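You operate a simulated robot arm through the tools that you are given. There is no shell and no other tool. Be economical: measure what you need, move in short steps, check, and stop when the job is done.

You are at the controls of a simulated robot arm. One attempt, no reset.

TASK
Put things in order on the cart top. At the end: the cream pad is in the grey bucket; the green block stands where the yellow lemon half stood; the yellow lemon half stands where the cream pad stood; the orange glass stands where the green block stood; the clear oat jar from the cart top stands where the orange glass stood; whatever was shut is shut again. Leave all else as you found it, and nothing knocked over.
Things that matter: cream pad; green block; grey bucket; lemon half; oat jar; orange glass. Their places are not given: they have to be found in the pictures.

It is judged by the outcome, as a careful person would: the job done as asked, and still so three seconds after it is handed in. It fails if anything else is knocked over, pushed out of place, dropped, spilled or broken.

THE ROBOT
A 6-joint arm with a two-finger parallel gripper, fixed in place. Base frame: the origin is at the foot of the arm, x ahead of it, y to its left, z up; the work surface is at about z = 860. Readings come in mm, degrees, newtons and seconds.
With the tool pointing down near the work surface it reaches from about 240 to 640 mm from the base axis. Its first joint turns from -66.0 to 66.0 degrees. Payload 2.7 kg.
The TCP is the grasp point between the finger pads, 23 mm short of the fingertips. In the tool frame z runs along the fingers and y along their closing line. The gripper opens to 94 mm. The fingers are 38 mm wide and 10 mm thick; the gripper's body (54 by 96 mm) begins 39 mm behind the TCP.
Orientation is that of the tool frame in the base frame, as a unit quaternion [w, x, y, z]. With the fingers straight down and closing along the base's y, the tool's x points along the base's -x, its y along +y and its z along -z.

THE INTERFACE
- The arm moves only by the tool jog_arm. Its argument "targets" is a list of rows, each a list of 7 numbers: the shift along the tool's x, y, z in mm, then the turn, a rotation vector about the tool's x, y, z in degrees, then the finger opening in mm, from 0 to 94. In form: [[x, y, z, wx, wy, wz, fingers], ...]. A call has 1 to 8 rows; each row is the pose to reach, as a shift and turn from the pose commanded when the call began, along the tool's axes at that moment. Each row takes 0.2 s and may step no farther than 50 mm and 8.6 degrees from the row before; otherwise, or with a gripper value out of range, the whole call is refused. A pose out of reach is approached as far as the arm can. The call stops where the force on the tool passes 40 N (or 10 N more than at its start, if that is more) or the arm is blocked; 0.2 s more then pass. Each finger travels about 45 mm/s and halts on what it meets, pressing with about 42 N; the grip force reading is that of the motor and also rises with nothing between the fingers. The clock runs only during rows and for 0.2 s after the last one: add rows that repeat a pose to give the fingers time. It gives the time, the measured TCP pose, the force on the tool (base axes), the opening and the grip force at its end, in the units of the frame above (readings bear some noise), with the torque about the TCP (base axes, N m) and any sound that the robot's microphone picked up.
- Cameras (640 x 400 px; columns grow to the right, rows downward): "scene" is fixed at [94.7, -453.6, 1404.2]; the picture's right is [0.52, -0.85, 0.00], its down [-0.49, -0.30, -0.82] and it looks along [0.70, 0.43, -0.57] (base axes); focal length 218 px, centre (320, 200). "wrist" rides on the gripper at [86, 16, -75] in the tool frame; the picture's right is [-0.18, 0.98, 0.00], its down [-0.58, -0.11, -0.81] and it looks along [-0.79, -0.15, 0.59] (tool axes); focal length 243 px, centre (320, 200).
- capture(camera): a new picture of that camera. The clock stands still meanwhile.
- point_at(camera, pixels): for up to 12 pixels [column, row] of the newest picture of that camera ("zoom" is the newest enlarged one), the place [x, y, z] in the base frame of the surface seen there, good to about 2 mm. The clock stands still meanwhile.
- inspect(camera, box): a new picture of the part [left, top, right, bottom] of that camera's present view, enlarged. The clock stands still meanwhile.
- close_job(): hands the job in; it is judged then, once.

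Work in short steps. Measure before you move; look again where a grasp or a placing could have gone wrong, and mend it. You have 80 turns and 54 pictures in all, those below and enlarged ones among them. Open the gripper and draw the arm clear of the work before you hand the job in, unless the task says otherwise; then end with one line.

The tools are called by a JSON object that holds its "name" and its "arguments". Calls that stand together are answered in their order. jog_arm: Moves the arm, as the interface text tells. Its arguments: {"type":"object","properties":{"targets":{"type":"array","items":{"type":"array","items":{"type":"number"}}}},"required":["targets"]} The other tools are called the same way: capture (camera) takes a picture; point_at (camera, pixels) gives the place of the surface under pixels of a picture; inspect (camera, box) takes an enlarged picture of a part of a camera's view; close_job () hands the job in.

At the start:

```text
time: 0.0
eef_pos: [383.5, -59.6, 1252.2]
tcp_rot: [0.001, 0.0, 1.0, 0.0]
ft_force: [0.6, -0.2, -0.2]
torque: [-0.02, -0.01, 0.0]
finger_gap: 93.7
gripper_force: 0.0
```

scene: 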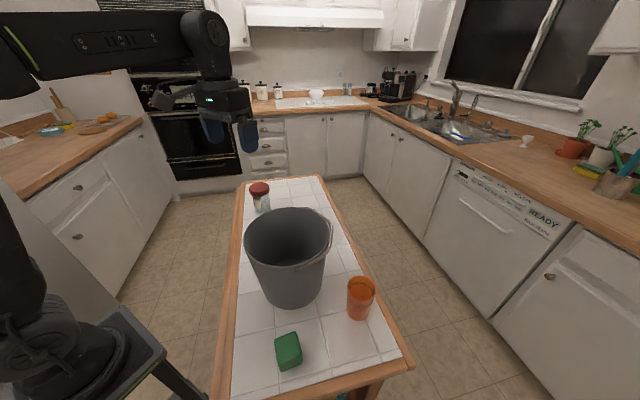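
wrist: 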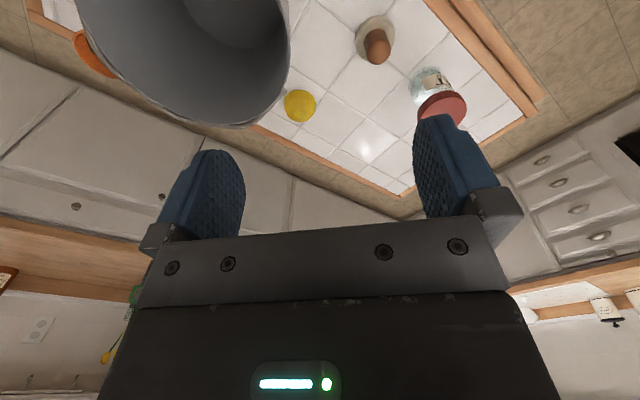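

The scene shows the bucket (290,255), green block (288,350), glass (360,297) and jar (260,197). The wrist view shows the lemon (300,105), a round pale thing with a brown object at (376,42), and the jar. I enlarge both views.

{"name": "inspect", "arguments": {"camera": "wrist", "box": [240, 0, 480, 150]}}

{"name": "inspect", "arguments": {"camera": "scene", "box": [200, 160, 440, 400]}}

{"name": "point_at", "arguments": {"camera": "wrist", "pixels": [[300, 105], [285, 105], [315, 105], [360, 40], [376, 30], [378, 55], [395, 40], [440, 105], [430, 75], [340, 60]]}}

{"name": "point_at", "arguments": {"camera": "scene", "pixels": [[286, 343], [278, 362], [298, 360], [360, 285], [358, 312], [260, 187], [262, 205], [270, 220], [290, 300], [246, 240], [332, 240], [300, 270]]}}

```text
2.67 times, centred on (360, 75) of wrist
```

zoom: 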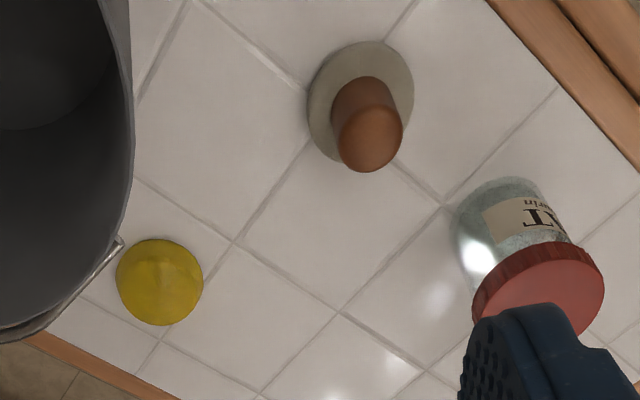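

```text
1.67 times, centred on (320, 280) of scene
```

zoom: 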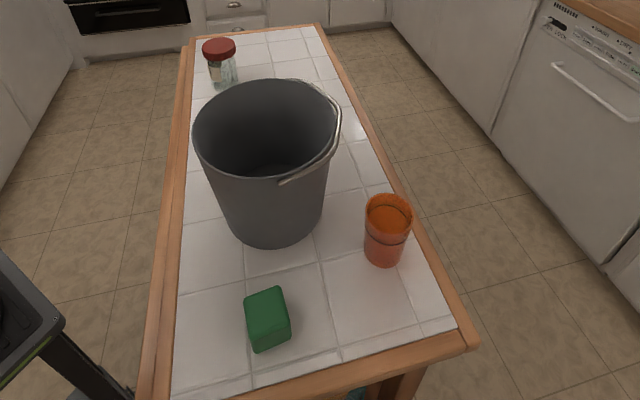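

```text
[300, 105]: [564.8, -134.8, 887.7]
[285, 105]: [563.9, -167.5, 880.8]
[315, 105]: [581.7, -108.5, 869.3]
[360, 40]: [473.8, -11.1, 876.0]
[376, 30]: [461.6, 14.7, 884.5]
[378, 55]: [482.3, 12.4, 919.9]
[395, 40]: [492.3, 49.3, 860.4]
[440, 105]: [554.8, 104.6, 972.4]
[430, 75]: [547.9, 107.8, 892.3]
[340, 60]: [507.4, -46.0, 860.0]
```

```text
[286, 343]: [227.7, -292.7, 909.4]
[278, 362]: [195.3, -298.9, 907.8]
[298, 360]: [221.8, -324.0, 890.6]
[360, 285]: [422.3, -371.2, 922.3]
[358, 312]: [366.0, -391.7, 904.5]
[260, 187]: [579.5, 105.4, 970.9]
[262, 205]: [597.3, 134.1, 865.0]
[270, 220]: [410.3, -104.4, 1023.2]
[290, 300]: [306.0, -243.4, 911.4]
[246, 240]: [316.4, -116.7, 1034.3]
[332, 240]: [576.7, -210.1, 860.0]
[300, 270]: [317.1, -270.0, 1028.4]
```

The pad seems to carry a brown upright piece, and I can't tell whether it's a handle or a loose object. I lower the wrist on the left side, clear of the bucket, for a closer look.

{"name": "jog_arm", "arguments": {"targets": [[10, 24, 34, 0, 0, 0, 94], [20, 48, 68, 0, 0, 0, 94], [30, 72, 102, 0, 0, 0, 94], [40, 96, 136, 0, 0, 0, 94], [53, 110, 165, 0, 0, 0, 94]]}}

{"name": "capture", "arguments": {"camera": "wrist"}}

```text
time: 1.2
eef_pos: [330.8, 49.3, 1088.9]
tcp_rot: [0.001, 0.0, 1.0, -0.002]
ft_force: [-1.0, -0.3, 0.2]
torque: [-0.02, -0.01, -0.01]
finger_gap: 93.9
gripper_force: 0.1
```

```text
49 pictures are left
```

wrist: 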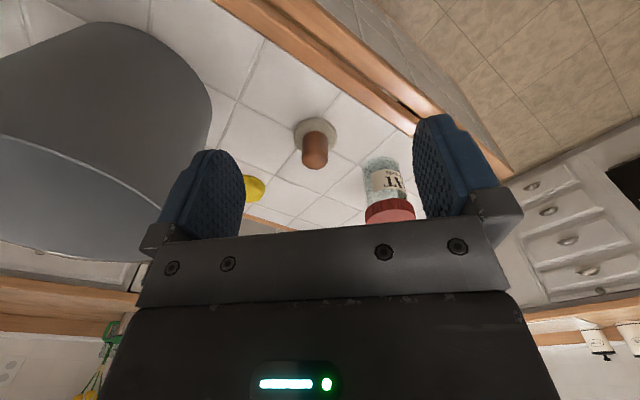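

The pad is now at (316,130), between the fingers. I enlarge it.

{"name": "inspect", "arguments": {"camera": "wrist", "box": [232, 90, 424, 230]}}

{"name": "point_at", "arguments": {"camera": "wrist", "pixels": [[297, 132], [338, 132], [316, 119], [314, 165], [314, 150], [303, 150], [327, 150], [316, 135], [255, 187], [245, 187], [390, 212], [385, 180]]}}

```text
2.86 times, centred on (328, 160) of wrist
```

zoom: 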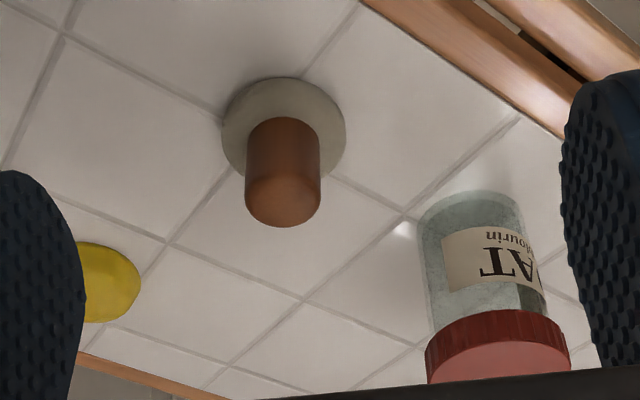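

```text
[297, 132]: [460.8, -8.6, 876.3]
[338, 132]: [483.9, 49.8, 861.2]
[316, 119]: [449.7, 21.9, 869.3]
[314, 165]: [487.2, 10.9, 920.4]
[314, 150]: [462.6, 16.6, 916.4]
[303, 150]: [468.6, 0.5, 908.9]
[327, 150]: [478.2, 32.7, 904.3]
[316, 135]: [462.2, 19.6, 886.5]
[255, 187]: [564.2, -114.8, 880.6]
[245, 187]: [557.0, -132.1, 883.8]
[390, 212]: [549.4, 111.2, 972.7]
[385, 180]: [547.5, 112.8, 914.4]
```

The brown cylinder is about 32 mm wide, axis near (478,16), with its top at z≈922. The pad is about 58 mm wide and 16 mm thick. I move above it and look before gripping the cylinder to test whether it's loose.

{"name": "jog_arm", "arguments": {"targets": [[-40, -8, 10, 0, 0, 0, 94], [-80, -16, 20, 0, 0, 0, 94], [-120, -24, 30, 0, 0, 0, 94], [-147, -32, 60, 0, 0, 0, 70], [-147, -33, 100, 0, 0, 0, 70], [-147, -33, 129, 0, 0, 0, 70]]}}

{"name": "capture", "arguments": {"camera": "wrist"}}

{"name": "capture", "arguments": {"camera": "scene"}}

```text
time: 2.6
eef_pos: [479.4, 13.2, 959.6]
tcp_rot: [0.001, 0.0, 1.0, -0.001]
ft_force: [1.1, 0.4, 0.4]
torque: [0.0, 0.02, -0.04]
finger_gap: 70.2
gripper_force: 0.1
```

```text
47 pictures are left
```

wrist: 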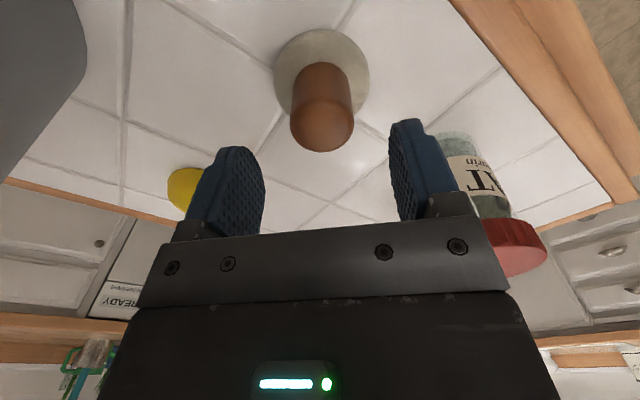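

```text
46 pictures are left
```

scene: 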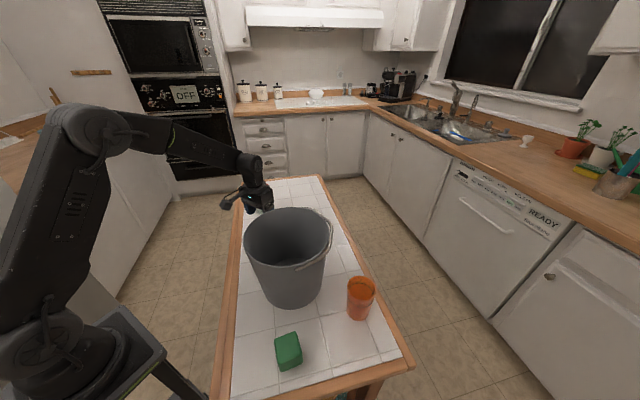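

The cylinder is at (322,110) and the pad spans about 275–370. I measure their edges precisely.

{"name": "point_at", "arguments": {"camera": "wrist", "pixels": [[322, 140], [322, 100], [322, 70], [295, 100], [350, 100], [278, 75], [367, 75], [322, 33], [300, 50], [345, 45], [322, 148]]}}

```text
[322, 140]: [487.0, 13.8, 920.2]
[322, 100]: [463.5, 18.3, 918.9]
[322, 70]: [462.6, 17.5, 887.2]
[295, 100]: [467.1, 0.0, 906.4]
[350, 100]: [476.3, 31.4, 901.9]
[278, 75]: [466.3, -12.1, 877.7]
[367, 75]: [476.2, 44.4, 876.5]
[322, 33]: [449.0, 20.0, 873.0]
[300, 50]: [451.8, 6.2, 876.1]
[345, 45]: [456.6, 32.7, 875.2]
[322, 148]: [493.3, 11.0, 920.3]
```

The cylinder is centred at about (478,15.5), top 920, and the pad at about (477,16.5), r≈29, top 877. I descend to z≈905 with the tips at 882 and close on the cylinder.

{"name": "jog_arm", "arguments": {"targets": [[1, 2, 30, 0, 0, 0, 70], [1, 2, 54, 0, 0, 0, 70], [1, 2, 54, 0, 0, 0, 50], [1, 2, 54, 0, 0, 0, 36], [1, 2, 54, 0, 0, 0, 28], [1, 2, 54, 0, 0, 0, 28], [1, 2, 54, 0, 0, 0, 28]]}}

```text
time: 4.2
eef_pos: [476.5, 16.7, 905.4]
tcp_rot: [0.0, 0.0, 1.0, -0.001]
ft_force: [0.6, 0.0, 0.0]
torque: [0.0, 0.03, -0.01]
finger_gap: 36.3
gripper_force: 42.0
```

The cylinder is gripped at 36 mm. I lift it 25 mm and look at whether the pad comes too.

{"name": "jog_arm", "arguments": {"targets": [[0, 0, -8, 0, 0, 0, 28], [0, 0, -16, 0, 0, 0, 28], [0, 0, -25, 0, 0, 0, 28]]}}

{"name": "capture", "arguments": {"camera": "wrist"}}

```text
time: 5.0
eef_pos: [477.5, 16.5, 930.0]
tcp_rot: [0.0, 0.0, 1.0, -0.001]
ft_force: [-0.4, 0.5, -0.5]
torque: [0.01, 0.0, -0.01]
finger_gap: 36.0
gripper_force: 41.7
```

```text
45 pictures are left
```

wrist: 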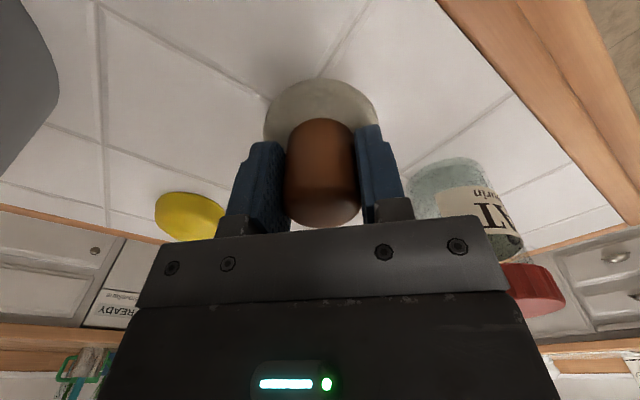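

I check the heights of the pad edge (320,90) and the cylinder foot (320,125).

{"name": "point_at", "arguments": {"camera": "wrist", "pixels": [[320, 84], [320, 100], [320, 114], [320, 124], [320, 160], [270, 110], [372, 110]]}}

```text
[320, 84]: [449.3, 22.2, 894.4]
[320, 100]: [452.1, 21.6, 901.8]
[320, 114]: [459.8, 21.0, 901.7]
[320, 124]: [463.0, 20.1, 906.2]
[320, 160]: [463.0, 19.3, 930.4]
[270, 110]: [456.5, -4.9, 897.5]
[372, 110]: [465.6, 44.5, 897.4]
```

The pad rose with it (top edge now at z≈900), so the brown piece is its handle. I lift high and move back towards the bucket so the wrist camera can see into it.

{"name": "jog_arm", "arguments": {"targets": [[0, 0, -45, 0, 0, 0, 28], [0, 0, -90, 0, 0, 0, 28], [0, 0, -135, 0, 0, 0, 28], [0, 0, -180, 0, 0, 0, 28], [10, -20, -220, 0, 0, 0, 28], [40, -50, -240, 0, 0, 0, 28], [70, -85, -250, 0, 0, 0, 28], [95, -120, -260, 0, 0, 0, 28]]}}

{"name": "jog_arm", "arguments": {"targets": [[35, -30, -5, 0, 0, 0, 28], [60, -60, -10, 0, 0, 0, 28], [80, -80, -15, 0, 0, 0, 28]]}}

{"name": "capture", "arguments": {"camera": "wrist"}}

{"name": "capture", "arguments": {"camera": "scene"}}

```text
time: 6.8
eef_pos: [381.5, -100.7, 1188.8]
tcp_rot: [0.0, -0.001, 1.0, 0.0]
ft_force: [0.6, 0.0, -0.6]
torque: [-0.01, -0.02, 0.0]
finger_gap: 36.5
gripper_force: 41.5
```

```text
time: 7.6
eef_pos: [300.6, -179.7, 1201.8]
tcp_rot: [0.001, 0.0, 1.0, -0.001]
ft_force: [1.5, -0.3, 0.3]
torque: [0.03, -0.01, -0.01]
finger_gap: 35.9
gripper_force: 41.7
```

```text
44 pictures are left
```

wrist: 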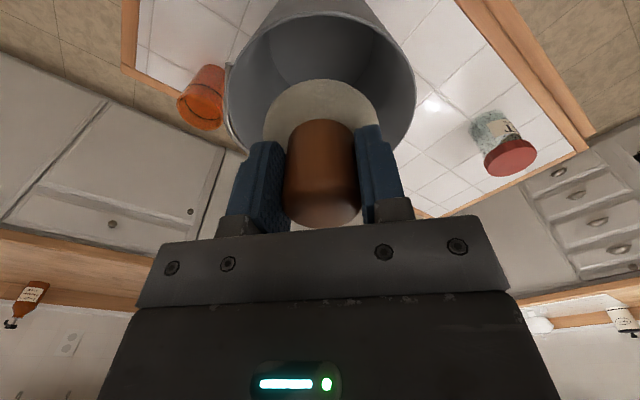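

```text
43 pictures are left
```

scene: 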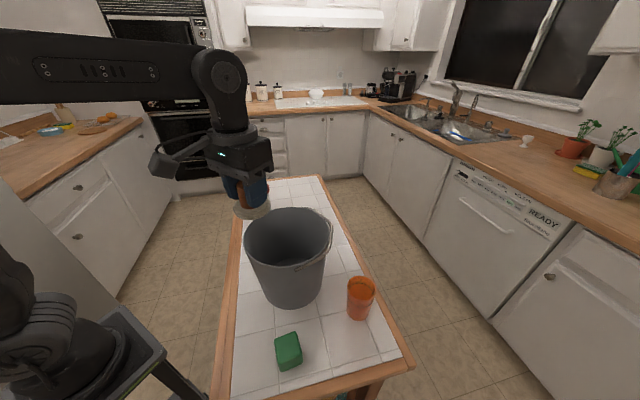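

The bucket mouth fills (231–413, 13–150) in the wrist view. I measure its rim and interior.

{"name": "point_at", "arguments": {"camera": "wrist", "pixels": [[234, 90], [411, 90], [318, 16], [270, 30], [370, 30], [320, 40], [320, 60], [320, 75], [250, 90], [395, 90], [280, 70], [360, 70]]}}

{"name": "point_at", "arguments": {"camera": "scene", "pixels": [[247, 245], [328, 240], [290, 209], [262, 217], [315, 218], [300, 269], [270, 265], [285, 240], [275, 255], [295, 255], [305, 245], [330, 220]]}}

{"name": "inspect", "arguments": {"camera": "scene", "box": [220, 180, 360, 320]}}

```text
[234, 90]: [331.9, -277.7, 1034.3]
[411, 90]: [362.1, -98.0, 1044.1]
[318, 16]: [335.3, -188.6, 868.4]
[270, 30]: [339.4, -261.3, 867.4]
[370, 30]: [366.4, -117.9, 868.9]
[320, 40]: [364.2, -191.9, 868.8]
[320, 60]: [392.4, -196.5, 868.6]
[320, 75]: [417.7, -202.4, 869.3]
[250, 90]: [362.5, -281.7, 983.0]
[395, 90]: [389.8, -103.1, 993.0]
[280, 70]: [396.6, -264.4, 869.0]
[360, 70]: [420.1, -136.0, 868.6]
```

```text
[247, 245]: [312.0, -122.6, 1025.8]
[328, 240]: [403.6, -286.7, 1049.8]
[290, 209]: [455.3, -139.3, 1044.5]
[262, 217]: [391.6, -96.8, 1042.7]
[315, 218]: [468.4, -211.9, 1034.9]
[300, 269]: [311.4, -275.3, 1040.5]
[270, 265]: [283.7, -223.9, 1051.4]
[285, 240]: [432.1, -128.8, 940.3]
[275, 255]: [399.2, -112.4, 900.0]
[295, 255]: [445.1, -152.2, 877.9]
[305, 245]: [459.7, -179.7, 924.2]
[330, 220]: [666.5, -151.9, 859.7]
```

```text
2.86 times, centred on (290, 250) of scene
```

zoom: 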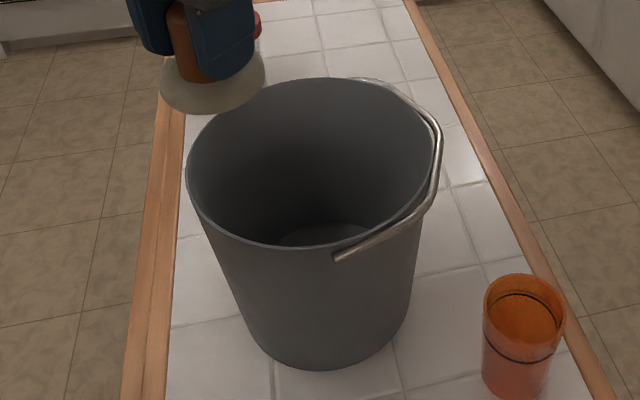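

Rim centre is about (375,-192), R≈96 at z≈1045, and the floor is at z≈869 with R≈78. The camera bracket on the gripper may be tight inside the bucket, so I look at its shape.

{"name": "inspect", "arguments": {"camera": "scene", "box": [120, 40, 300, 230]}}

{"name": "point_at", "arguments": {"camera": "scene", "pixels": [[152, 168], [160, 155], [170, 178], [185, 150], [205, 155], [215, 180], [158, 145], [180, 170], [230, 150], [255, 170], [260, 140], [240, 105]]}}

```text
2.11 times, centred on (210, 135) of scene
```

zoom: 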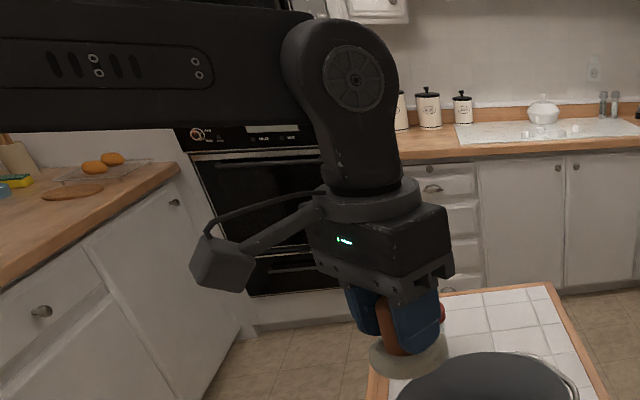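

```text
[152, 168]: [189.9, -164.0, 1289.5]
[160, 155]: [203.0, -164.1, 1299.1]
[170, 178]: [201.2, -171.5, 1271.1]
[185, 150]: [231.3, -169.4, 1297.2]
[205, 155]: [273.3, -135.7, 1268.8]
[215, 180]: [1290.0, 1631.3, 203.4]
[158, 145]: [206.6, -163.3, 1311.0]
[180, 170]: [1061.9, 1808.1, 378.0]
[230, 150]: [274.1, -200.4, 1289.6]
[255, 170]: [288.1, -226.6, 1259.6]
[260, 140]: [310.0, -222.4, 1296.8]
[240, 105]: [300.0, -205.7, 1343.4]
```

The camera box reaches about 111 mm behind the TCP, at 66–100 mm above it. With the TCP at (411,-194) both the bracket and the body stay inside the walls with margin. I move over and go part way down to check.

{"name": "jog_arm", "arguments": {"targets": [[-40, -5, 0, 0, 0, 0, 28], [-80, -10, 0, 0, 0, 0, 28], [-110.5, -14, 0, 0, 0, 0, 28], [-110.5, -14, 40, 0, 0, 0, 28], [-110.5, -14, 80, 0, 0, 0, 28], [-110.5, -14, 120, 0, 0, 0, 28], [-110.5, -14, 160, 0, 0, 0, 28], [-110.5, -14, 190, 0, 0, 0, 28]]}}

{"name": "capture", "arguments": {"camera": "wrist"}}

{"name": "inspect", "arguments": {"camera": "scene", "box": [200, 120, 380, 320]}}

```text
time: 9.4
eef_pos: [414.1, -194.7, 1013.4]
tcp_rot: [0.001, 0.0, 1.0, -0.001]
ft_force: [0.6, 0.0, -0.5]
torque: [0.01, 0.0, -0.05]
finger_gap: 36.2
gripper_force: 41.7
```

```text
40 pictures are left
```

wrist: 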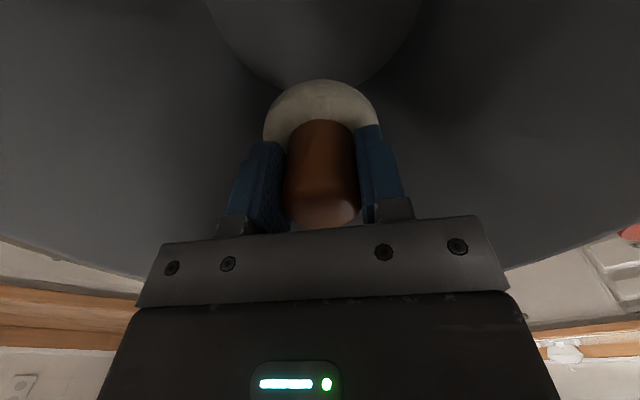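

```text
2.00 times, centred on (290, 220) of scene
```

zoom: 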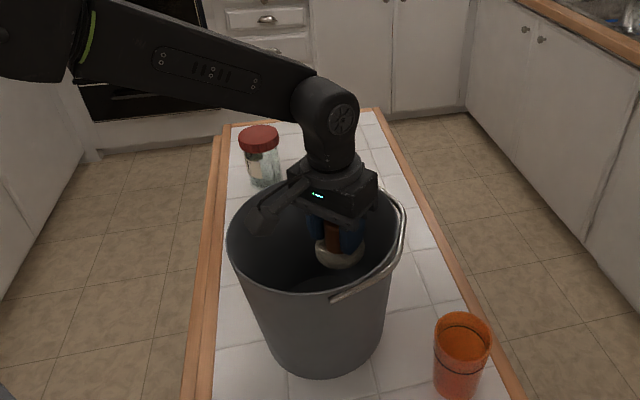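

The gripper hangs in the bucket with clearance. Before the last 97 mm, I check how low the forearm and wrist joint are relative to the rim.

{"name": "point_at", "arguments": {"camera": "zoom", "pixels": [[290, 112], [240, 105], [180, 92], [120, 80], [300, 130], [310, 150], [250, 228], [262, 232], [300, 185], [345, 210], [375, 200], [335, 265]]}}

```text
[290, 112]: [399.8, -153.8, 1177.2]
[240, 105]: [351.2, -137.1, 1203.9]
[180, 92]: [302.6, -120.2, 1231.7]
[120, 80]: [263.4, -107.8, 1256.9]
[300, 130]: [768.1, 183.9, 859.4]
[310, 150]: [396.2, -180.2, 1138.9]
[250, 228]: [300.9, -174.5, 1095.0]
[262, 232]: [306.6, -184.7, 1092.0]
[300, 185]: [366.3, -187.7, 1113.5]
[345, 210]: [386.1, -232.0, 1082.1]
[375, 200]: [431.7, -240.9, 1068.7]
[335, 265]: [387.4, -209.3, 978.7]
```

Everything clears: the forearm will end at z≈1134 and the camera box at x≈301 against the wall at about 285. I lower to just above the floor, then touch down.

{"name": "jog_arm", "arguments": {"targets": [[0, 0, 30, 0, 0, 0, 28], [0, 0, 60, 0, 0, 0, 28], [0, 0, 80, 0, 0, 0, 28], [0, 0, 90, 0, 0, 0, 28], [0, 0, 95, 0, 0, 0, 28], [0, 0, 97, 0, 0, 0, 28]]}}

```text
time: 10.8
eef_pos: [413.6, -195.8, 917.5]
tcp_rot: [0.001, 0.0, 1.0, -0.001]
ft_force: [-0.7, 0.4, -1.2]
torque: [-0.03, 0.02, -0.02]
finger_gap: 36.4
gripper_force: 41.9
```

There's no contact yet. I creep down in 1 mm steps.

{"name": "jog_arm", "arguments": {"targets": [[0, 0, 1, 0, 0, 0, 28], [0, 0, 2, 0, 0, 0, 28], [0, 0, 3, 0, 0, 0, 28]]}}

```text
time: 11.6
eef_pos: [412.2, -195.0, 912.6]
tcp_rot: [0.001, 0.0, 1.0, -0.001]
ft_force: [0.0, 1.4, 1.9]
torque: [0.1, 0.02, -0.01]
finger_gap: 36.1
gripper_force: 42.1
```

The force is turning upward at z≈913, so the pad is on the floor. I release and rise straight up.

{"name": "jog_arm", "arguments": {"targets": [[0, 0, 1, 0, 0, 0, 28], [0, 0, 1, 0, 0, 0, 45], [0, 0, 1, 0, 0, 0, 56], [0, 0, 1, 0, 0, 0, 56], [0, 0, -20, 0, 0, 0, 56], [0, 0, -60, 0, 0, 0, 56], [0, 0, -105, 0, 0, 0, 56], [0, 0, -150, 0, 0, 0, 56]]}}

{"name": "jog_arm", "arguments": {"targets": [[0, 0, -40, 0, 0, 0, 70], [10, 10, -80, 0, 0, 0, 94]]}}

{"name": "capture", "arguments": {"camera": "wrist"}}

{"name": "capture", "arguments": {"camera": "scene"}}

```text
time: 13.4
eef_pos: [415.3, -196.6, 1064.3]
tcp_rot: [0.001, 0.0, 1.0, -0.001]
ft_force: [1.1, 1.1, -0.5]
torque: [-0.01, 0.01, -0.02]
finger_gap: 56.1
gripper_force: 0.1
```

```text
time: 14.0
eef_pos: [405.3, -184.9, 1141.8]
tcp_rot: [0.001, 0.0, 1.0, -0.001]
ft_force: [-0.1, -0.8, -0.2]
torque: [0.01, -0.04, 0.01]
finger_gap: 93.9
gripper_force: 0.0
```

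```text
38 pictures are left
```

wrist: 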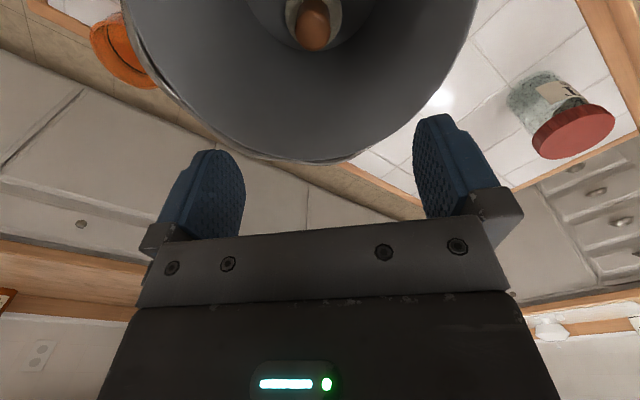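

```text
37 pictures are left
```

scene: 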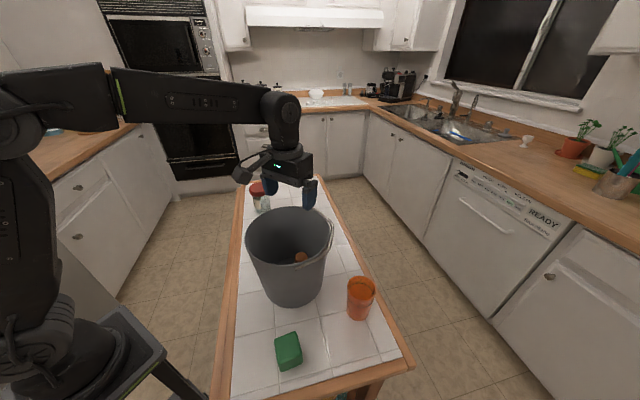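

The pad stands in the bucket (handle at (301,257)) and the bucket hasn't moved. Next is the lemon near (570,-135): I move above and behind it for a precise look.

{"name": "jog_arm", "arguments": {"targets": [[-40, 26, 0, 0, 0, 0, 94], [-80, 50, 0, 0, 0, 0, 94], [-115, 70, 0, 0, 0, 0, 94], [-120, 75, 40, 0, 0, 0, 94], [-120, 75, 70, 0, 0, 0, 94]]}}

{"name": "capture", "arguments": {"camera": "wrist"}}

```text
time: 15.2
eef_pos: [520.9, -111.5, 1073.9]
tcp_rot: [0.0, 0.0, 1.0, -0.001]
ft_force: [0.2, 0.1, -0.8]
torque: [-0.04, -0.01, 0.0]
finger_gap: 93.8
gripper_force: 0.0
```

```text
36 pictures are left
```

wrist: 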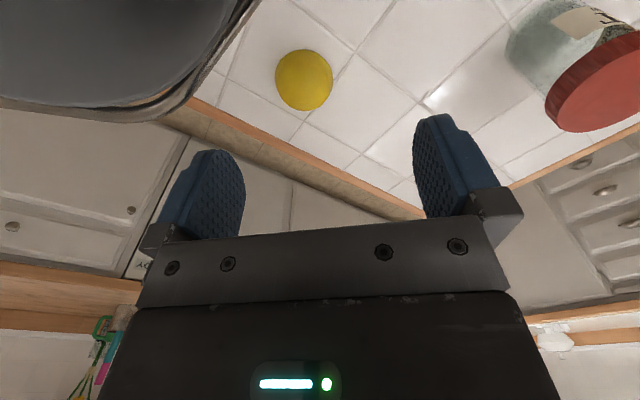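

The lemon spans (275–333, 48–112). I measure its points.

{"name": "point_at", "arguments": {"camera": "wrist", "pixels": [[304, 80], [304, 95], [304, 108], [304, 65], [304, 52], [278, 80], [330, 80], [290, 60], [320, 60], [336, 52], [285, 104], [325, 100]]}}

{"name": "inspect", "arguments": {"camera": "wrist", "box": [250, 30, 360, 130]}}

```text
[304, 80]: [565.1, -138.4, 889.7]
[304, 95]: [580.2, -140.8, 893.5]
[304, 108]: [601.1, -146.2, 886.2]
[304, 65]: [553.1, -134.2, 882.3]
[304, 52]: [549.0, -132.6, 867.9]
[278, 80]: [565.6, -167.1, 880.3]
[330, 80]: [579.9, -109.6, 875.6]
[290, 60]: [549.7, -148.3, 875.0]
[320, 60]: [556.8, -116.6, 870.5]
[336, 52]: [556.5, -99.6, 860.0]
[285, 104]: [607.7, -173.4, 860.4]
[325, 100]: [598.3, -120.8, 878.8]
```

```text
4.00 times, centred on (305, 80) of wrist
```

zoom: 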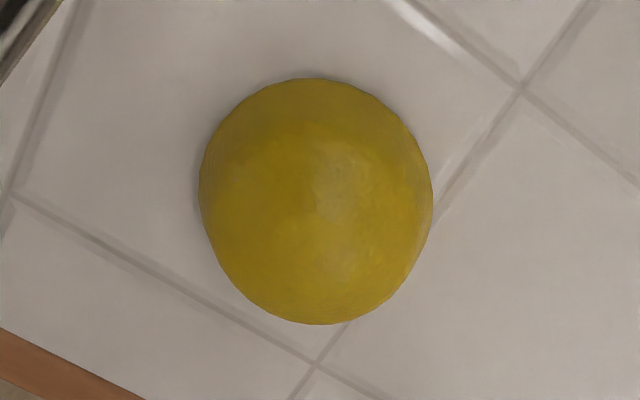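

The lemon is dome-up, centre about (577,-140), r≈30, top 894. I yaw the tool 16° to keep the camera clear of the bucket, then descend to TCP z≈886 with the fingers open.

{"name": "jog_arm", "arguments": {"targets": [[-28, -14, 20, 0, 0, 8, 94], [-56, -28.5, 60, 0, 0, 16, 94], [-56, -28.5, 100, 0, 0, 16, 94], [-56, -28.5, 140, 0, 0, 16, 94]]}}

{"name": "capture", "arguments": {"camera": "wrist"}}

{"name": "capture", "arguments": {"camera": "scene"}}

```text
refused: row 2 steps farther than a row can; nothing moved
```

```text
34 pictures are left
```

wrist: 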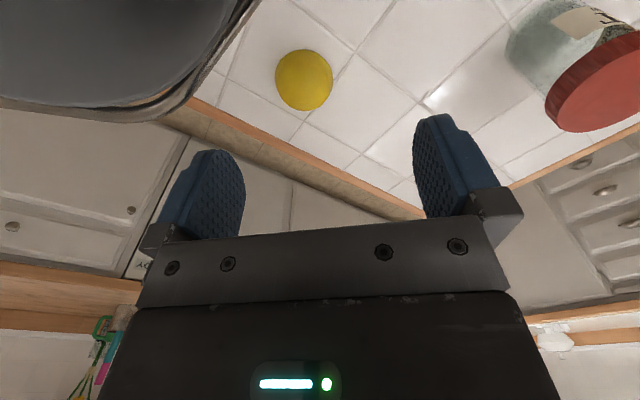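

```text
33 pictures are left
```

scene: 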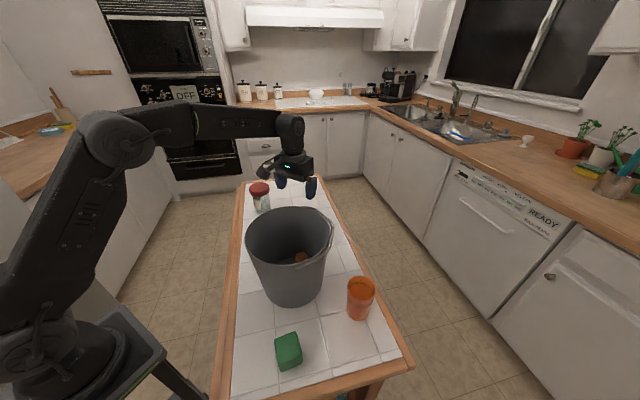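

The row step was too large and nothing moved. I split it into smaller steps.

{"name": "jog_arm", "arguments": {"targets": [[-28, -14, 15, 0, 0, 8, 94], [-56, -28.5, 45, 0, 0, 16, 94], [-56, -28.5, 85, 0, 0, 16, 94], [-56, -28.5, 120, 0, 0, 16, 94], [-56, -28.5, 140, 0, 0, 16, 94]]}}

{"name": "capture", "arguments": {"camera": "wrist"}}

```text
time: 16.4
eef_pos: [578.5, -140.4, 931.9]
tcp_rot: [0.0, 0.14, 0.99, -0.001]
ft_force: [0.8, 0.8, 0.1]
torque: [0.0, -0.02, 0.01]
finger_gap: 93.8
gripper_force: 0.1
```

```text
32 pictures are left
```

wrist: 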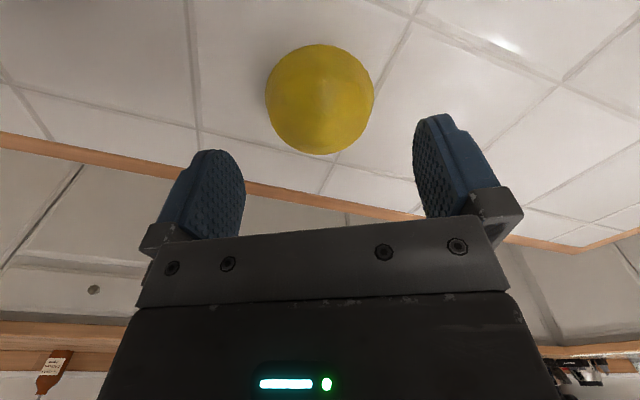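

The lemon is centred between the fingers at (320,100). I refine its place.

{"name": "point_at", "arguments": {"camera": "wrist", "pixels": [[268, 95], [372, 95], [320, 48], [285, 65], [355, 62], [320, 130], [320, 110], [288, 138], [350, 138], [320, 150]]}}

```text
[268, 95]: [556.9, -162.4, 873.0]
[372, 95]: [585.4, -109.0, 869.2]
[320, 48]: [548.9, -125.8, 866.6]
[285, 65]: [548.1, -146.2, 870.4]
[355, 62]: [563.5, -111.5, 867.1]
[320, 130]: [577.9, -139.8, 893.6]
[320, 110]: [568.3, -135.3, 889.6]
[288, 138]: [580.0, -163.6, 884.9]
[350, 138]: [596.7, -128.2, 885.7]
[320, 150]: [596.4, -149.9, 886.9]
```

The lemon centre is (577,-138.5), which is also the target for the block. I descend to z≈886 and close.

{"name": "jog_arm", "arguments": {"targets": [[0, 0, 30, 0, 0, 0, 94], [0, 0, 46, 0, 0, 0, 94], [0, 0, 46, 0, 0, 0, 76], [0, 0, 46, 0, 0, 0, 62], [0, 0, 46, 0, 0, 0, 52], [0, 0, 46, 0, 0, 0, 52], [0, 0, 46, 0, 0, 0, 52]]}}

```text
time: 18.0
eef_pos: [579.5, -141.1, 887.9]
tcp_rot: [0.001, 0.14, 0.99, -0.002]
ft_force: [0.2, -0.8, 0.1]
torque: [-0.01, 0.01, 0.03]
finger_gap: 66.5
gripper_force: 41.4
```

The lemon is gripped with a 66 mm gap. I lift and check that it stays held.

{"name": "jog_arm", "arguments": {"targets": [[0, 0, -10, 0, 0, 0, 52], [0, 0, -30, 0, 0, 0, 52], [0, 0, -60, 0, 0, 0, 52], [0, 0, -90, 0, 0, 0, 52]]}}

{"name": "capture", "arguments": {"camera": "wrist"}}

```text
time: 19.0
eef_pos: [577.4, -139.8, 979.2]
tcp_rot: [0.0, 0.139, 0.99, -0.002]
ft_force: [0.6, -0.3, -0.9]
torque: [-0.04, -0.03, 0.02]
finger_gap: 66.6
gripper_force: 42.0
```

```text
31 pictures are left
```

wrist: 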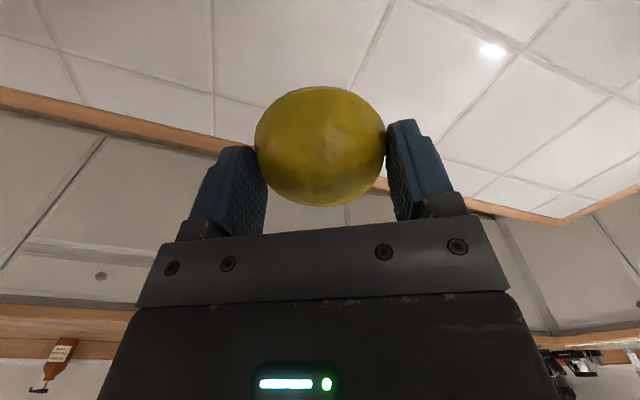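

The lemon is held. I carry it to the pad's place at (477,16.5), turning the tool back on the way, and lower to just above the top.

{"name": "jog_arm", "arguments": {"targets": [[28, 25, -20, 0, 0, 0, 52], [56, 50, -20, 0, 0, 0, 52], [84, 75, -20, 0, 0, -5, 52], [112, 98, -20, 0, 0, -11, 52], [139.6, 122.5, -10, 0, 0, -16, 52], [139.6, 122.5, 30, 0, 0, -16, 52], [139.6, 122.5, 65, 0, 0, -16, 52], [139.6, 122.5, 83, 0, 0, -16, 52]]}}

{"name": "capture", "arguments": {"camera": "wrist"}}

```text
time: 20.8
eef_pos: [478.1, 16.6, 893.2]
tcp_rot: [0.002, 0.0, 1.0, 0.0]
ft_force: [0.1, -0.1, -0.3]
torque: [-0.03, -0.02, 0.04]
finger_gap: 66.9
gripper_force: 41.6
```

```text
30 pictures are left
```

wrist: 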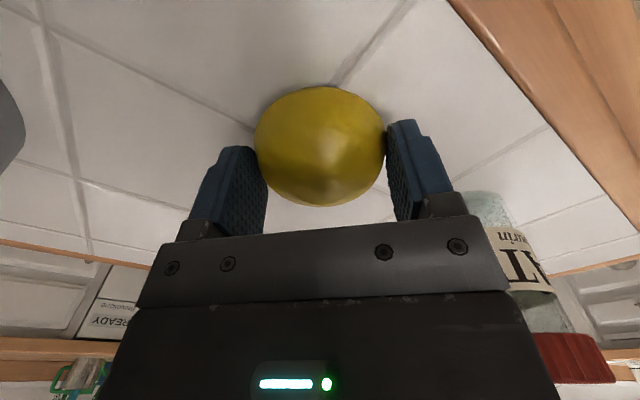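

The lemon is about 6 mm above the surface, so I creep down until it touches.

{"name": "jog_arm", "arguments": {"targets": [[0, 0, 4, 0, 0, 0, 52], [0, 0, 5.5, 0, 0, 0, 52], [0, 0, 6.5, 0, 0, 0, 52]]}}

```text
time: 21.6
eef_pos: [477.9, 15.5, 888.1]
tcp_rot: [0.001, 0.0, 1.0, -0.002]
ft_force: [0.1, -0.8, 0.4]
torque: [0.0, -0.01, -0.02]
finger_gap: 66.6
gripper_force: 42.2
```

{"name": "jog_arm", "arguments": {"targets": [[0, 0, 0.7, 0, 0, 0, 52], [0, 0, 1.4, 0, 0, 0, 52]]}}

```text
time: 22.2
eef_pos: [478.3, 16.4, 887.0]
tcp_rot: [0.001, -0.001, 1.0, -0.001]
ft_force: [-0.8, -0.1, 1.5]
torque: [0.0, 0.01, 0.01]
finger_gap: 66.7
gripper_force: 42.1
```

Light contact is showing. I release and rise.

{"name": "jog_arm", "arguments": {"targets": [[0, 0, 1.4, 0, 0, 0, 70], [0, 0, 1.4, 0, 0, 0, 88], [0, 0, 1.4, 0, 0, 0, 94], [0, 0, -40, 0, 0, 0, 94], [0, 0, -85, 0, 0, 0, 94], [0, 0, -130, 0, 0, 0, 94], [0, 0, -175, 0, 0, 0, 94], [0, 0, -220, 0, 0, 0, 94]]}}

{"name": "capture", "arguments": {"camera": "wrist"}}

```text
time: 24.0
eef_pos: [478.8, 17.1, 1106.5]
tcp_rot: [0.002, 0.0, 1.0, -0.001]
ft_force: [-0.1, 0.3, 0.7]
torque: [-0.02, -0.02, 0.02]
finger_gap: 94.0
gripper_force: 0.0
```

```text
29 pictures are left
```

wrist: 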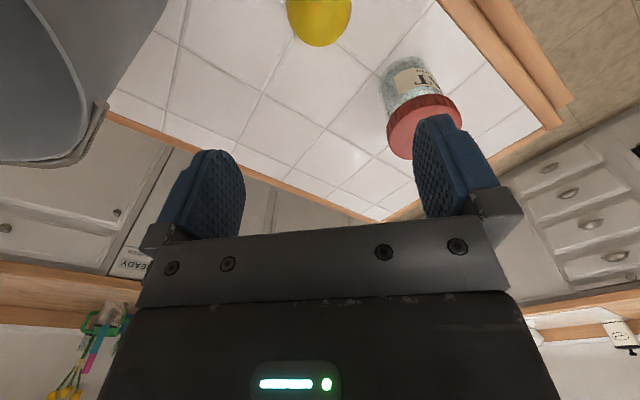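

The lemon stands in the pad's place. Next is the block: I enlarge the scene around the block and glass, and measure the jar from this wrist view.

{"name": "point_at", "arguments": {"camera": "wrist", "pixels": [[390, 130], [460, 110], [425, 130], [388, 85], [428, 75], [405, 70], [320, 40], [292, 15]]}}

{"name": "inspect", "arguments": {"camera": "scene", "box": [250, 270, 390, 390]}}

```text
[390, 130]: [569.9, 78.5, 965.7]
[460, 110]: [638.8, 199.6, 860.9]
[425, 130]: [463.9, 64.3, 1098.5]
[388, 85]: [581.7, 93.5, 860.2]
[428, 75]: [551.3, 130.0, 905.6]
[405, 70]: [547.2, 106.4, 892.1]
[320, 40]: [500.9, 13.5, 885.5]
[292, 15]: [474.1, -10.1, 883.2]
```

```text
3.33 times, centred on (320, 330) of scene
```

zoom: 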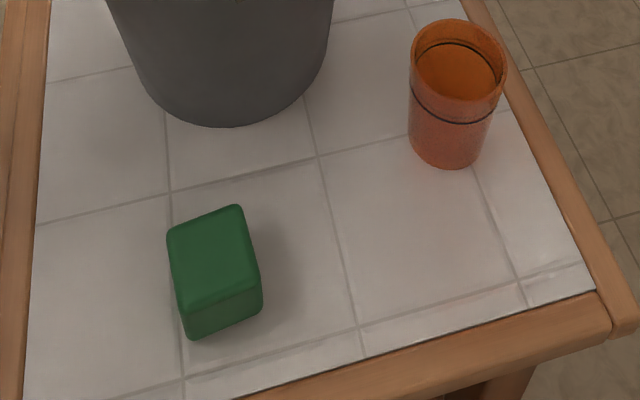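

I measure the block's top corners and faces, and the glass rim and foot.

{"name": "point_at", "arguments": {"camera": "zoom", "pixels": [[171, 232], [238, 208], [256, 280], [186, 306], [212, 258], [188, 334], [260, 305], [225, 310], [168, 245]]}}

{"name": "point_at", "arguments": {"camera": "zoom", "pixels": [[412, 50], [504, 60], [460, 22], [455, 97], [450, 165], [412, 130], [485, 140], [455, 75], [455, 60], [470, 100], [440, 120]]}}

```text
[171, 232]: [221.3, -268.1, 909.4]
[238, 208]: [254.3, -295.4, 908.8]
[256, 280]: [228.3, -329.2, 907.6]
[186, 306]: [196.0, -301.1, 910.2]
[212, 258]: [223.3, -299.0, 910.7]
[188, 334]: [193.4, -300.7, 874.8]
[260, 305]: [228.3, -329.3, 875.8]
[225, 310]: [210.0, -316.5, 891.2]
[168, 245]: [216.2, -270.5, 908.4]
```

```text
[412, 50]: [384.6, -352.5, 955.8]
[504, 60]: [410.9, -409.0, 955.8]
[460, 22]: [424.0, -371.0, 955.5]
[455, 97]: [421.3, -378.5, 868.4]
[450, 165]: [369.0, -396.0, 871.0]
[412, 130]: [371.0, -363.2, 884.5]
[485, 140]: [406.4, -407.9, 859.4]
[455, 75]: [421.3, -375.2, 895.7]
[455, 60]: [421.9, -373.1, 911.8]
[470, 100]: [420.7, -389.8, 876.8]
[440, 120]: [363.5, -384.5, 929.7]
```

The block is centred at (225,-298.5), yawed about -38.4°, top 910. The glass axis is near (393.5,-383.5), top 957, and may hold liquid. I cross above the bucket while turning the tool 38.4° to match the block.

{"name": "jog_arm", "arguments": {"targets": [[29.5, -36.7, -10, 0, 0, 0, 94], [59, -73.4, -20, 0, 0, 0, 94], [88.5, -110.1, -30, 0, 0, 0, 94], [118, -146.8, -30, 0, 0, 8, 94], [147.5, -183.5, -30, 0, 0, 16, 94], [177, -220.2, -30, 0, 0, 24, 94], [206.5, -256.9, -30, 0, 0, 32, 94], [236, -293.6, -30, 0, 0, 38.4, 94]]}}

{"name": "jog_arm", "arguments": {"targets": [[0, -28, 20, 0, 0, 0, 94], [0, -28, 60, 0, 0, 0, 94], [0, -28, 100, 0, 0, 0, 94], [0, -28, 140, 0, 0, 0, 94]]}}

{"name": "capture", "arguments": {"camera": "wrist"}}

```text
time: 25.8
eef_pos: [241.5, -279.2, 1137.2]
tcp_rot: [0.0, 0.33, 0.944, -0.001]
ft_force: [-0.5, -0.1, -0.1]
torque: [0.0, -0.03, 0.0]
finger_gap: 93.8
gripper_force: 0.0
```

```text
time: 26.8
eef_pos: [224.1, -300.3, 996.4]
tcp_rot: [0.002, 0.328, 0.945, -0.001]
ft_force: [-0.8, -0.7, -0.1]
torque: [-0.02, -0.02, 0.03]
finger_gap: 94.0
gripper_force: 0.0
```

```text
27 pictures are left
```

wrist: 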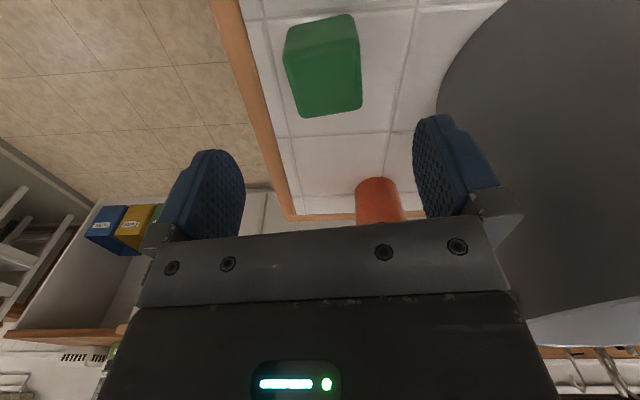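

The block sits between the fingers at (323,65). I verify its corners from here.

{"name": "point_at", "arguments": {"camera": "wrist", "pixels": [[300, 116], [360, 106], [296, 62], [357, 42], [330, 85], [287, 40], [350, 16], [287, 80]]}}

```text
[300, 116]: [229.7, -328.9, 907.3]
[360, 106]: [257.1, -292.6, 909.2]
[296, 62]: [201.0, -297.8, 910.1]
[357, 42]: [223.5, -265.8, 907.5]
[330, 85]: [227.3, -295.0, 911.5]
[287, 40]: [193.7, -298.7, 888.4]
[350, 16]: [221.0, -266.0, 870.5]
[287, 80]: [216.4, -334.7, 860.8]
```

Averaging the two views, the block's centre is about (226.5,-297.5). I adjust by 3.5 mm, descend to z≈888 and close.

{"name": "jog_arm", "arguments": {"targets": [[0, 3.5, 45, 0, 0, 0, 94], [0, 3.5, 85, 0, 0, 0, 94], [0, 3.5, 108, 0, 0, 0, 94], [0, 3.5, 108, 0, 0, 0, 76], [0, 3.5, 108, 0, 0, 0, 58], [0, 3.5, 108, 0, 0, 0, 40], [0, 3.5, 108, 0, 0, 0, 38], [0, 3.5, 108, 0, 0, 0, 38]]}}

{"name": "jog_arm", "arguments": {"targets": [[0, 0, -20, 0, 0, 0, 38], [0, 0, -50, 0, 0, 0, 38], [0, 0, -95, 0, 0, 0, 38], [0, 0, -140, 0, 0, 0, 38], [0, 0, -185, 0, 0, 0, 38], [0, 0, -230, 0, 0, 0, 38], [0, 0, -270, 0, 0, 0, 38]]}}

{"name": "capture", "arguments": {"camera": "wrist"}}

```text
time: 28.6
eef_pos: [227.0, -295.9, 887.9]
tcp_rot: [0.001, 0.33, 0.944, 0.0]
ft_force: [-0.5, 0.3, -0.7]
torque: [-0.01, 0.0, -0.01]
finger_gap: 49.3
gripper_force: 42.4
```

```text
time: 30.2
eef_pos: [227.9, -292.7, 1161.2]
tcp_rot: [0.0, 0.328, 0.945, 0.0]
ft_force: [-0.5, 0.0, -0.2]
torque: [0.0, 0.0, 0.01]
finger_gap: 49.2
gripper_force: 42.4
```

```text
26 pictures are left
```

wrist: 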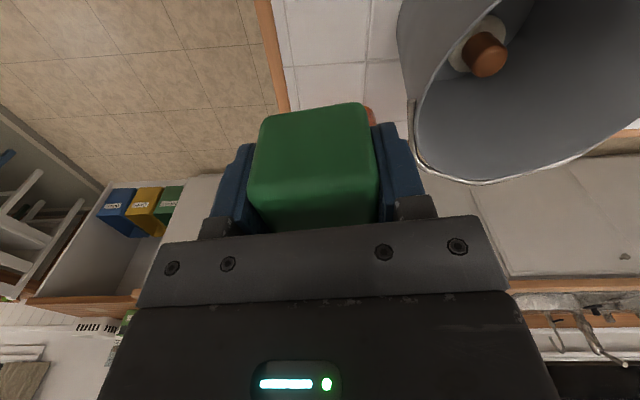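

The block is held at 49 mm. I carry it over the bucket at z≈1160 to above the lemon's old place (577,-138.5).

{"name": "jog_arm", "arguments": {"targets": [[-22, 42.5, 0, 0, 0, 0, 38], [-44, 85, 0, 0, 0, 0, 38], [-66.3, 127.7, 0, 0, 0, 0, 38], [-88.4, 170.2, 0, 0, 0, 0, 38], [-110.6, 212.8, 0, 0, 0, 0, 38], [-132.7, 255.4, 0, 0, 0, 0, 38], [-154.8, 298, 0, 0, 0, 0, 38], [-176.9, 340.5, 0, 0, 0, 0, 38]]}}

{"name": "jog_arm", "arguments": {"targets": [[0, 0, 45, 0, 0, 0, 38], [0, 0, 90, 0, 0, 0, 38], [0, 0, 135, 0, 0, 0, 38], [0, 0, 180, 0, 0, 0, 38], [0, 0, 220, 0, 0, 0, 38]]}}

{"name": "capture", "arguments": {"camera": "wrist"}}

```text
time: 32.0
eef_pos: [565.5, -136.1, 1152.5]
tcp_rot: [-0.001, 0.329, 0.944, 0.0]
ft_force: [1.0, -0.1, -2.6]
torque: [-0.03, 0.06, 0.04]
finger_gap: 49.6
gripper_force: 41.9
out of reach, approached as far as the arm can: row 8
```

```text
time: 33.2
eef_pos: [566.3, -139.9, 934.1]
tcp_rot: [0.001, 0.328, 0.945, 0.0]
ft_force: [-0.2, 0.4, -1.5]
torque: [-0.02, 0.0, -0.04]
finger_gap: 49.3
gripper_force: 42.1
```

```text
25 pictures are left
```

wrist: 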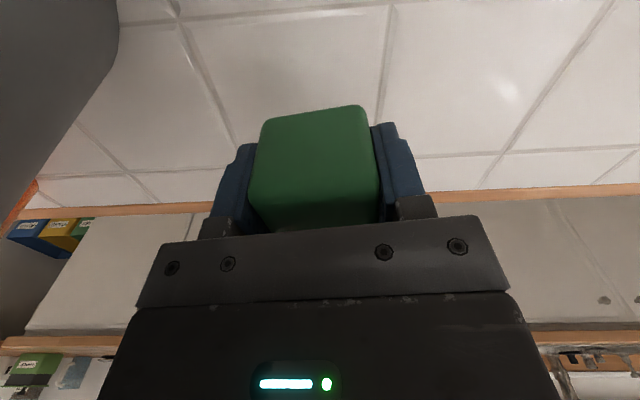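

Reach cut short at height, so the TCP is now at about (566,-139,934). I shift 11 mm in +x and lower to z≈894.

{"name": "jog_arm", "arguments": {"targets": [[-8.3, 7.2, 10, 0, 0, 0, 38], [-8.3, 7.2, 30, 0, 0, 0, 38], [-8.3, 7.2, 40, 0, 0, 0, 38], [-8.3, 7.2, 40, 0, 0, 0, 38]]}}

```text
time: 34.2
eef_pos: [577.8, -137.6, 894.3]
tcp_rot: [0.001, 0.329, 0.944, 0.0]
ft_force: [-0.1, 0.5, -0.7]
torque: [0.01, 0.04, 0.02]
finger_gap: 49.3
gripper_force: 41.7
```

The position is right and the block is about 6 mm up, so I creep down.

{"name": "jog_arm", "arguments": {"targets": [[0, 0, 3, 0, 0, 0, 38], [0, 0, 5, 0, 0, 0, 38], [0, 0, 6, 0, 0, 0, 38], [0, 0, 6.6, 0, 0, 0, 38]]}}

```text
time: 35.2
eef_pos: [578.4, -138.0, 887.8]
tcp_rot: [0.0, 0.329, 0.944, 0.0]
ft_force: [0.5, -0.8, -1.1]
torque: [0.0, 0.02, 0.01]
finger_gap: 49.2
gripper_force: 42.3
```

{"name": "jog_arm", "arguments": {"targets": [[0, 0, 0.7, 0, 0, 0, 38], [0, 0, 1.4, 0, 0, 0, 38]]}}

```text
time: 35.8
eef_pos: [578.8, -138.1, 885.8]
tcp_rot: [0.001, 0.329, 0.944, 0.0]
ft_force: [-0.9, -0.3, -0.4]
torque: [0.04, -0.01, -0.02]
finger_gap: 49.2
gripper_force: 42.1
```

There's still no contact force, so I go down a little more.

{"name": "jog_arm", "arguments": {"targets": [[0, 0, 0.6, 0, 0, 0, 38], [0, 0, 1.2, 0, 0, 0, 38]]}}

```text
time: 36.4
eef_pos: [578.6, -137.5, 886.9]
tcp_rot: [0.002, 0.329, 0.944, -0.001]
ft_force: [1.6, -0.5, 3.6]
torque: [0.0, 0.06, -0.03]
finger_gap: 49.4
gripper_force: 42.3
```

Contact at 3.6 N. I release and rise to about z 1100.

{"name": "jog_arm", "arguments": {"targets": [[0, 0, 0, 0, 0, 0, 60], [0, 0, 0, 0, 0, 0, 78], [0, 0, 0, 0, 0, 0, 90], [0, 0, -40, 0, 0, 0, 94], [0, 0, -80, 0, 0, 0, 94], [10, 0, -120, 0, 0, 0, 94], [30, -10, -160, 0, 0, 0, 94], [50, -20, -205, 0, 0, 0, 94]]}}

{"name": "capture", "arguments": {"camera": "wrist"}}

```text
refused: row 8 steps farther than a row can; nothing moved
```

```text
24 pictures are left
```

wrist: 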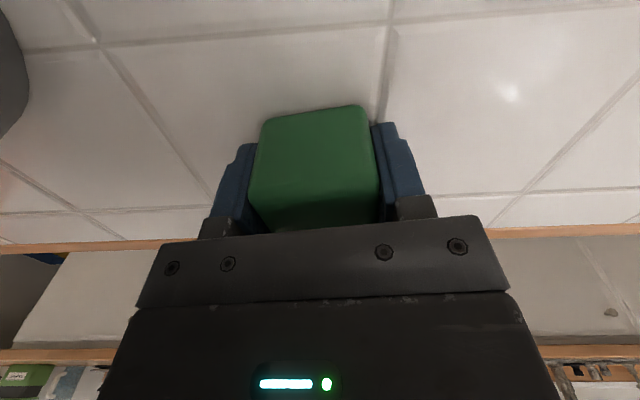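

The last row was too long. I redo it with a shorter step.

{"name": "jog_arm", "arguments": {"targets": [[0, 0, 0, 0, 0, 0, 60], [0, 0, 0, 0, 0, 0, 78], [0, 0, 0, 0, 0, 0, 90], [0, 0, -40, 0, 0, 0, 94], [0, 0, -80, 0, 0, 0, 94], [10, 0, -120, 0, 0, 0, 94], [25, -10, -160, 0, 0, 0, 94], [45, -15, -200, 0, 0, 0, 94]]}}

{"name": "capture", "arguments": {"camera": "wrist"}}

```text
time: 38.2
eef_pos: [532.8, -122.4, 1087.0]
tcp_rot: [0.001, 0.328, 0.945, -0.001]
ft_force: [0.1, -0.4, 0.1]
torque: [0.0, -0.01, -0.02]
finger_gap: 94.0
gripper_force: 0.0
```

```text
23 pictures are left
```

wrist: 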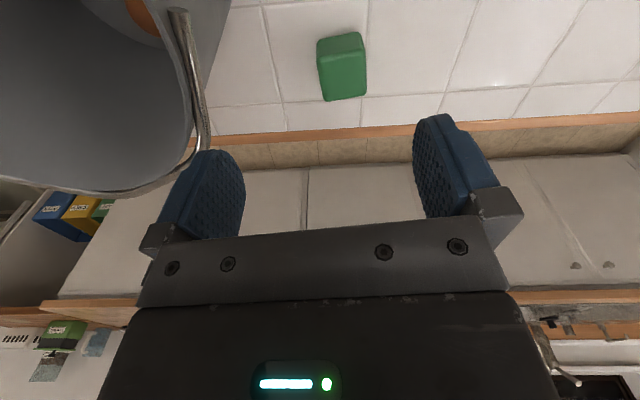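

The block stands in the lemon's place. I go to above the glass near (393.5,-383.5) at z≈1060, passing high over the bucket edge.

{"name": "jog_arm", "arguments": {"targets": [[-7.6, -41.6, -20, 0, 0, 0, 94], [-15.1, -83.2, -35, 0, 0, 0, 94], [-22.7, -124.8, -35, 0, 0, 0, 94], [-30.2, -166.4, -35, 0, 0, 0, 94], [-37.8, -208, -35, 0, 0, 0, 94], [-45.3, -249.6, -25, 0, 0, 0, 94], [-52.9, -291.2, -5, 0, 0, 0, 94], [-52.9, -291.2, 35, 0, 0, 0, 94]]}}

{"name": "capture", "arguments": {"camera": "wrist"}}

```text
time: 40.0
eef_pos: [393.1, -383.6, 1053.4]
tcp_rot: [0.001, 0.328, 0.945, -0.001]
ft_force: [-0.1, -0.3, -0.2]
torque: [-0.01, 0.0, 0.02]
finger_gap: 94.2
gripper_force: 0.0
```

```text
22 pictures are left
```

wrist: 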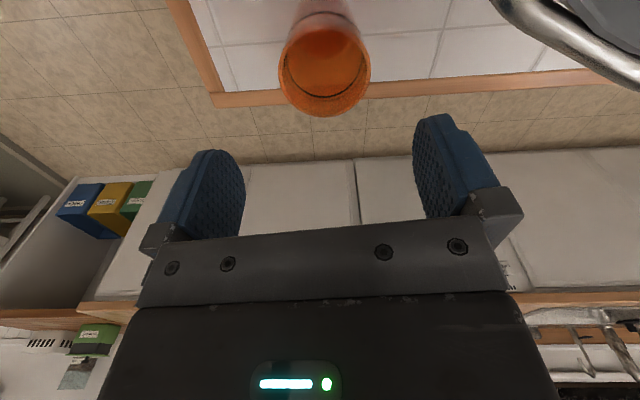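

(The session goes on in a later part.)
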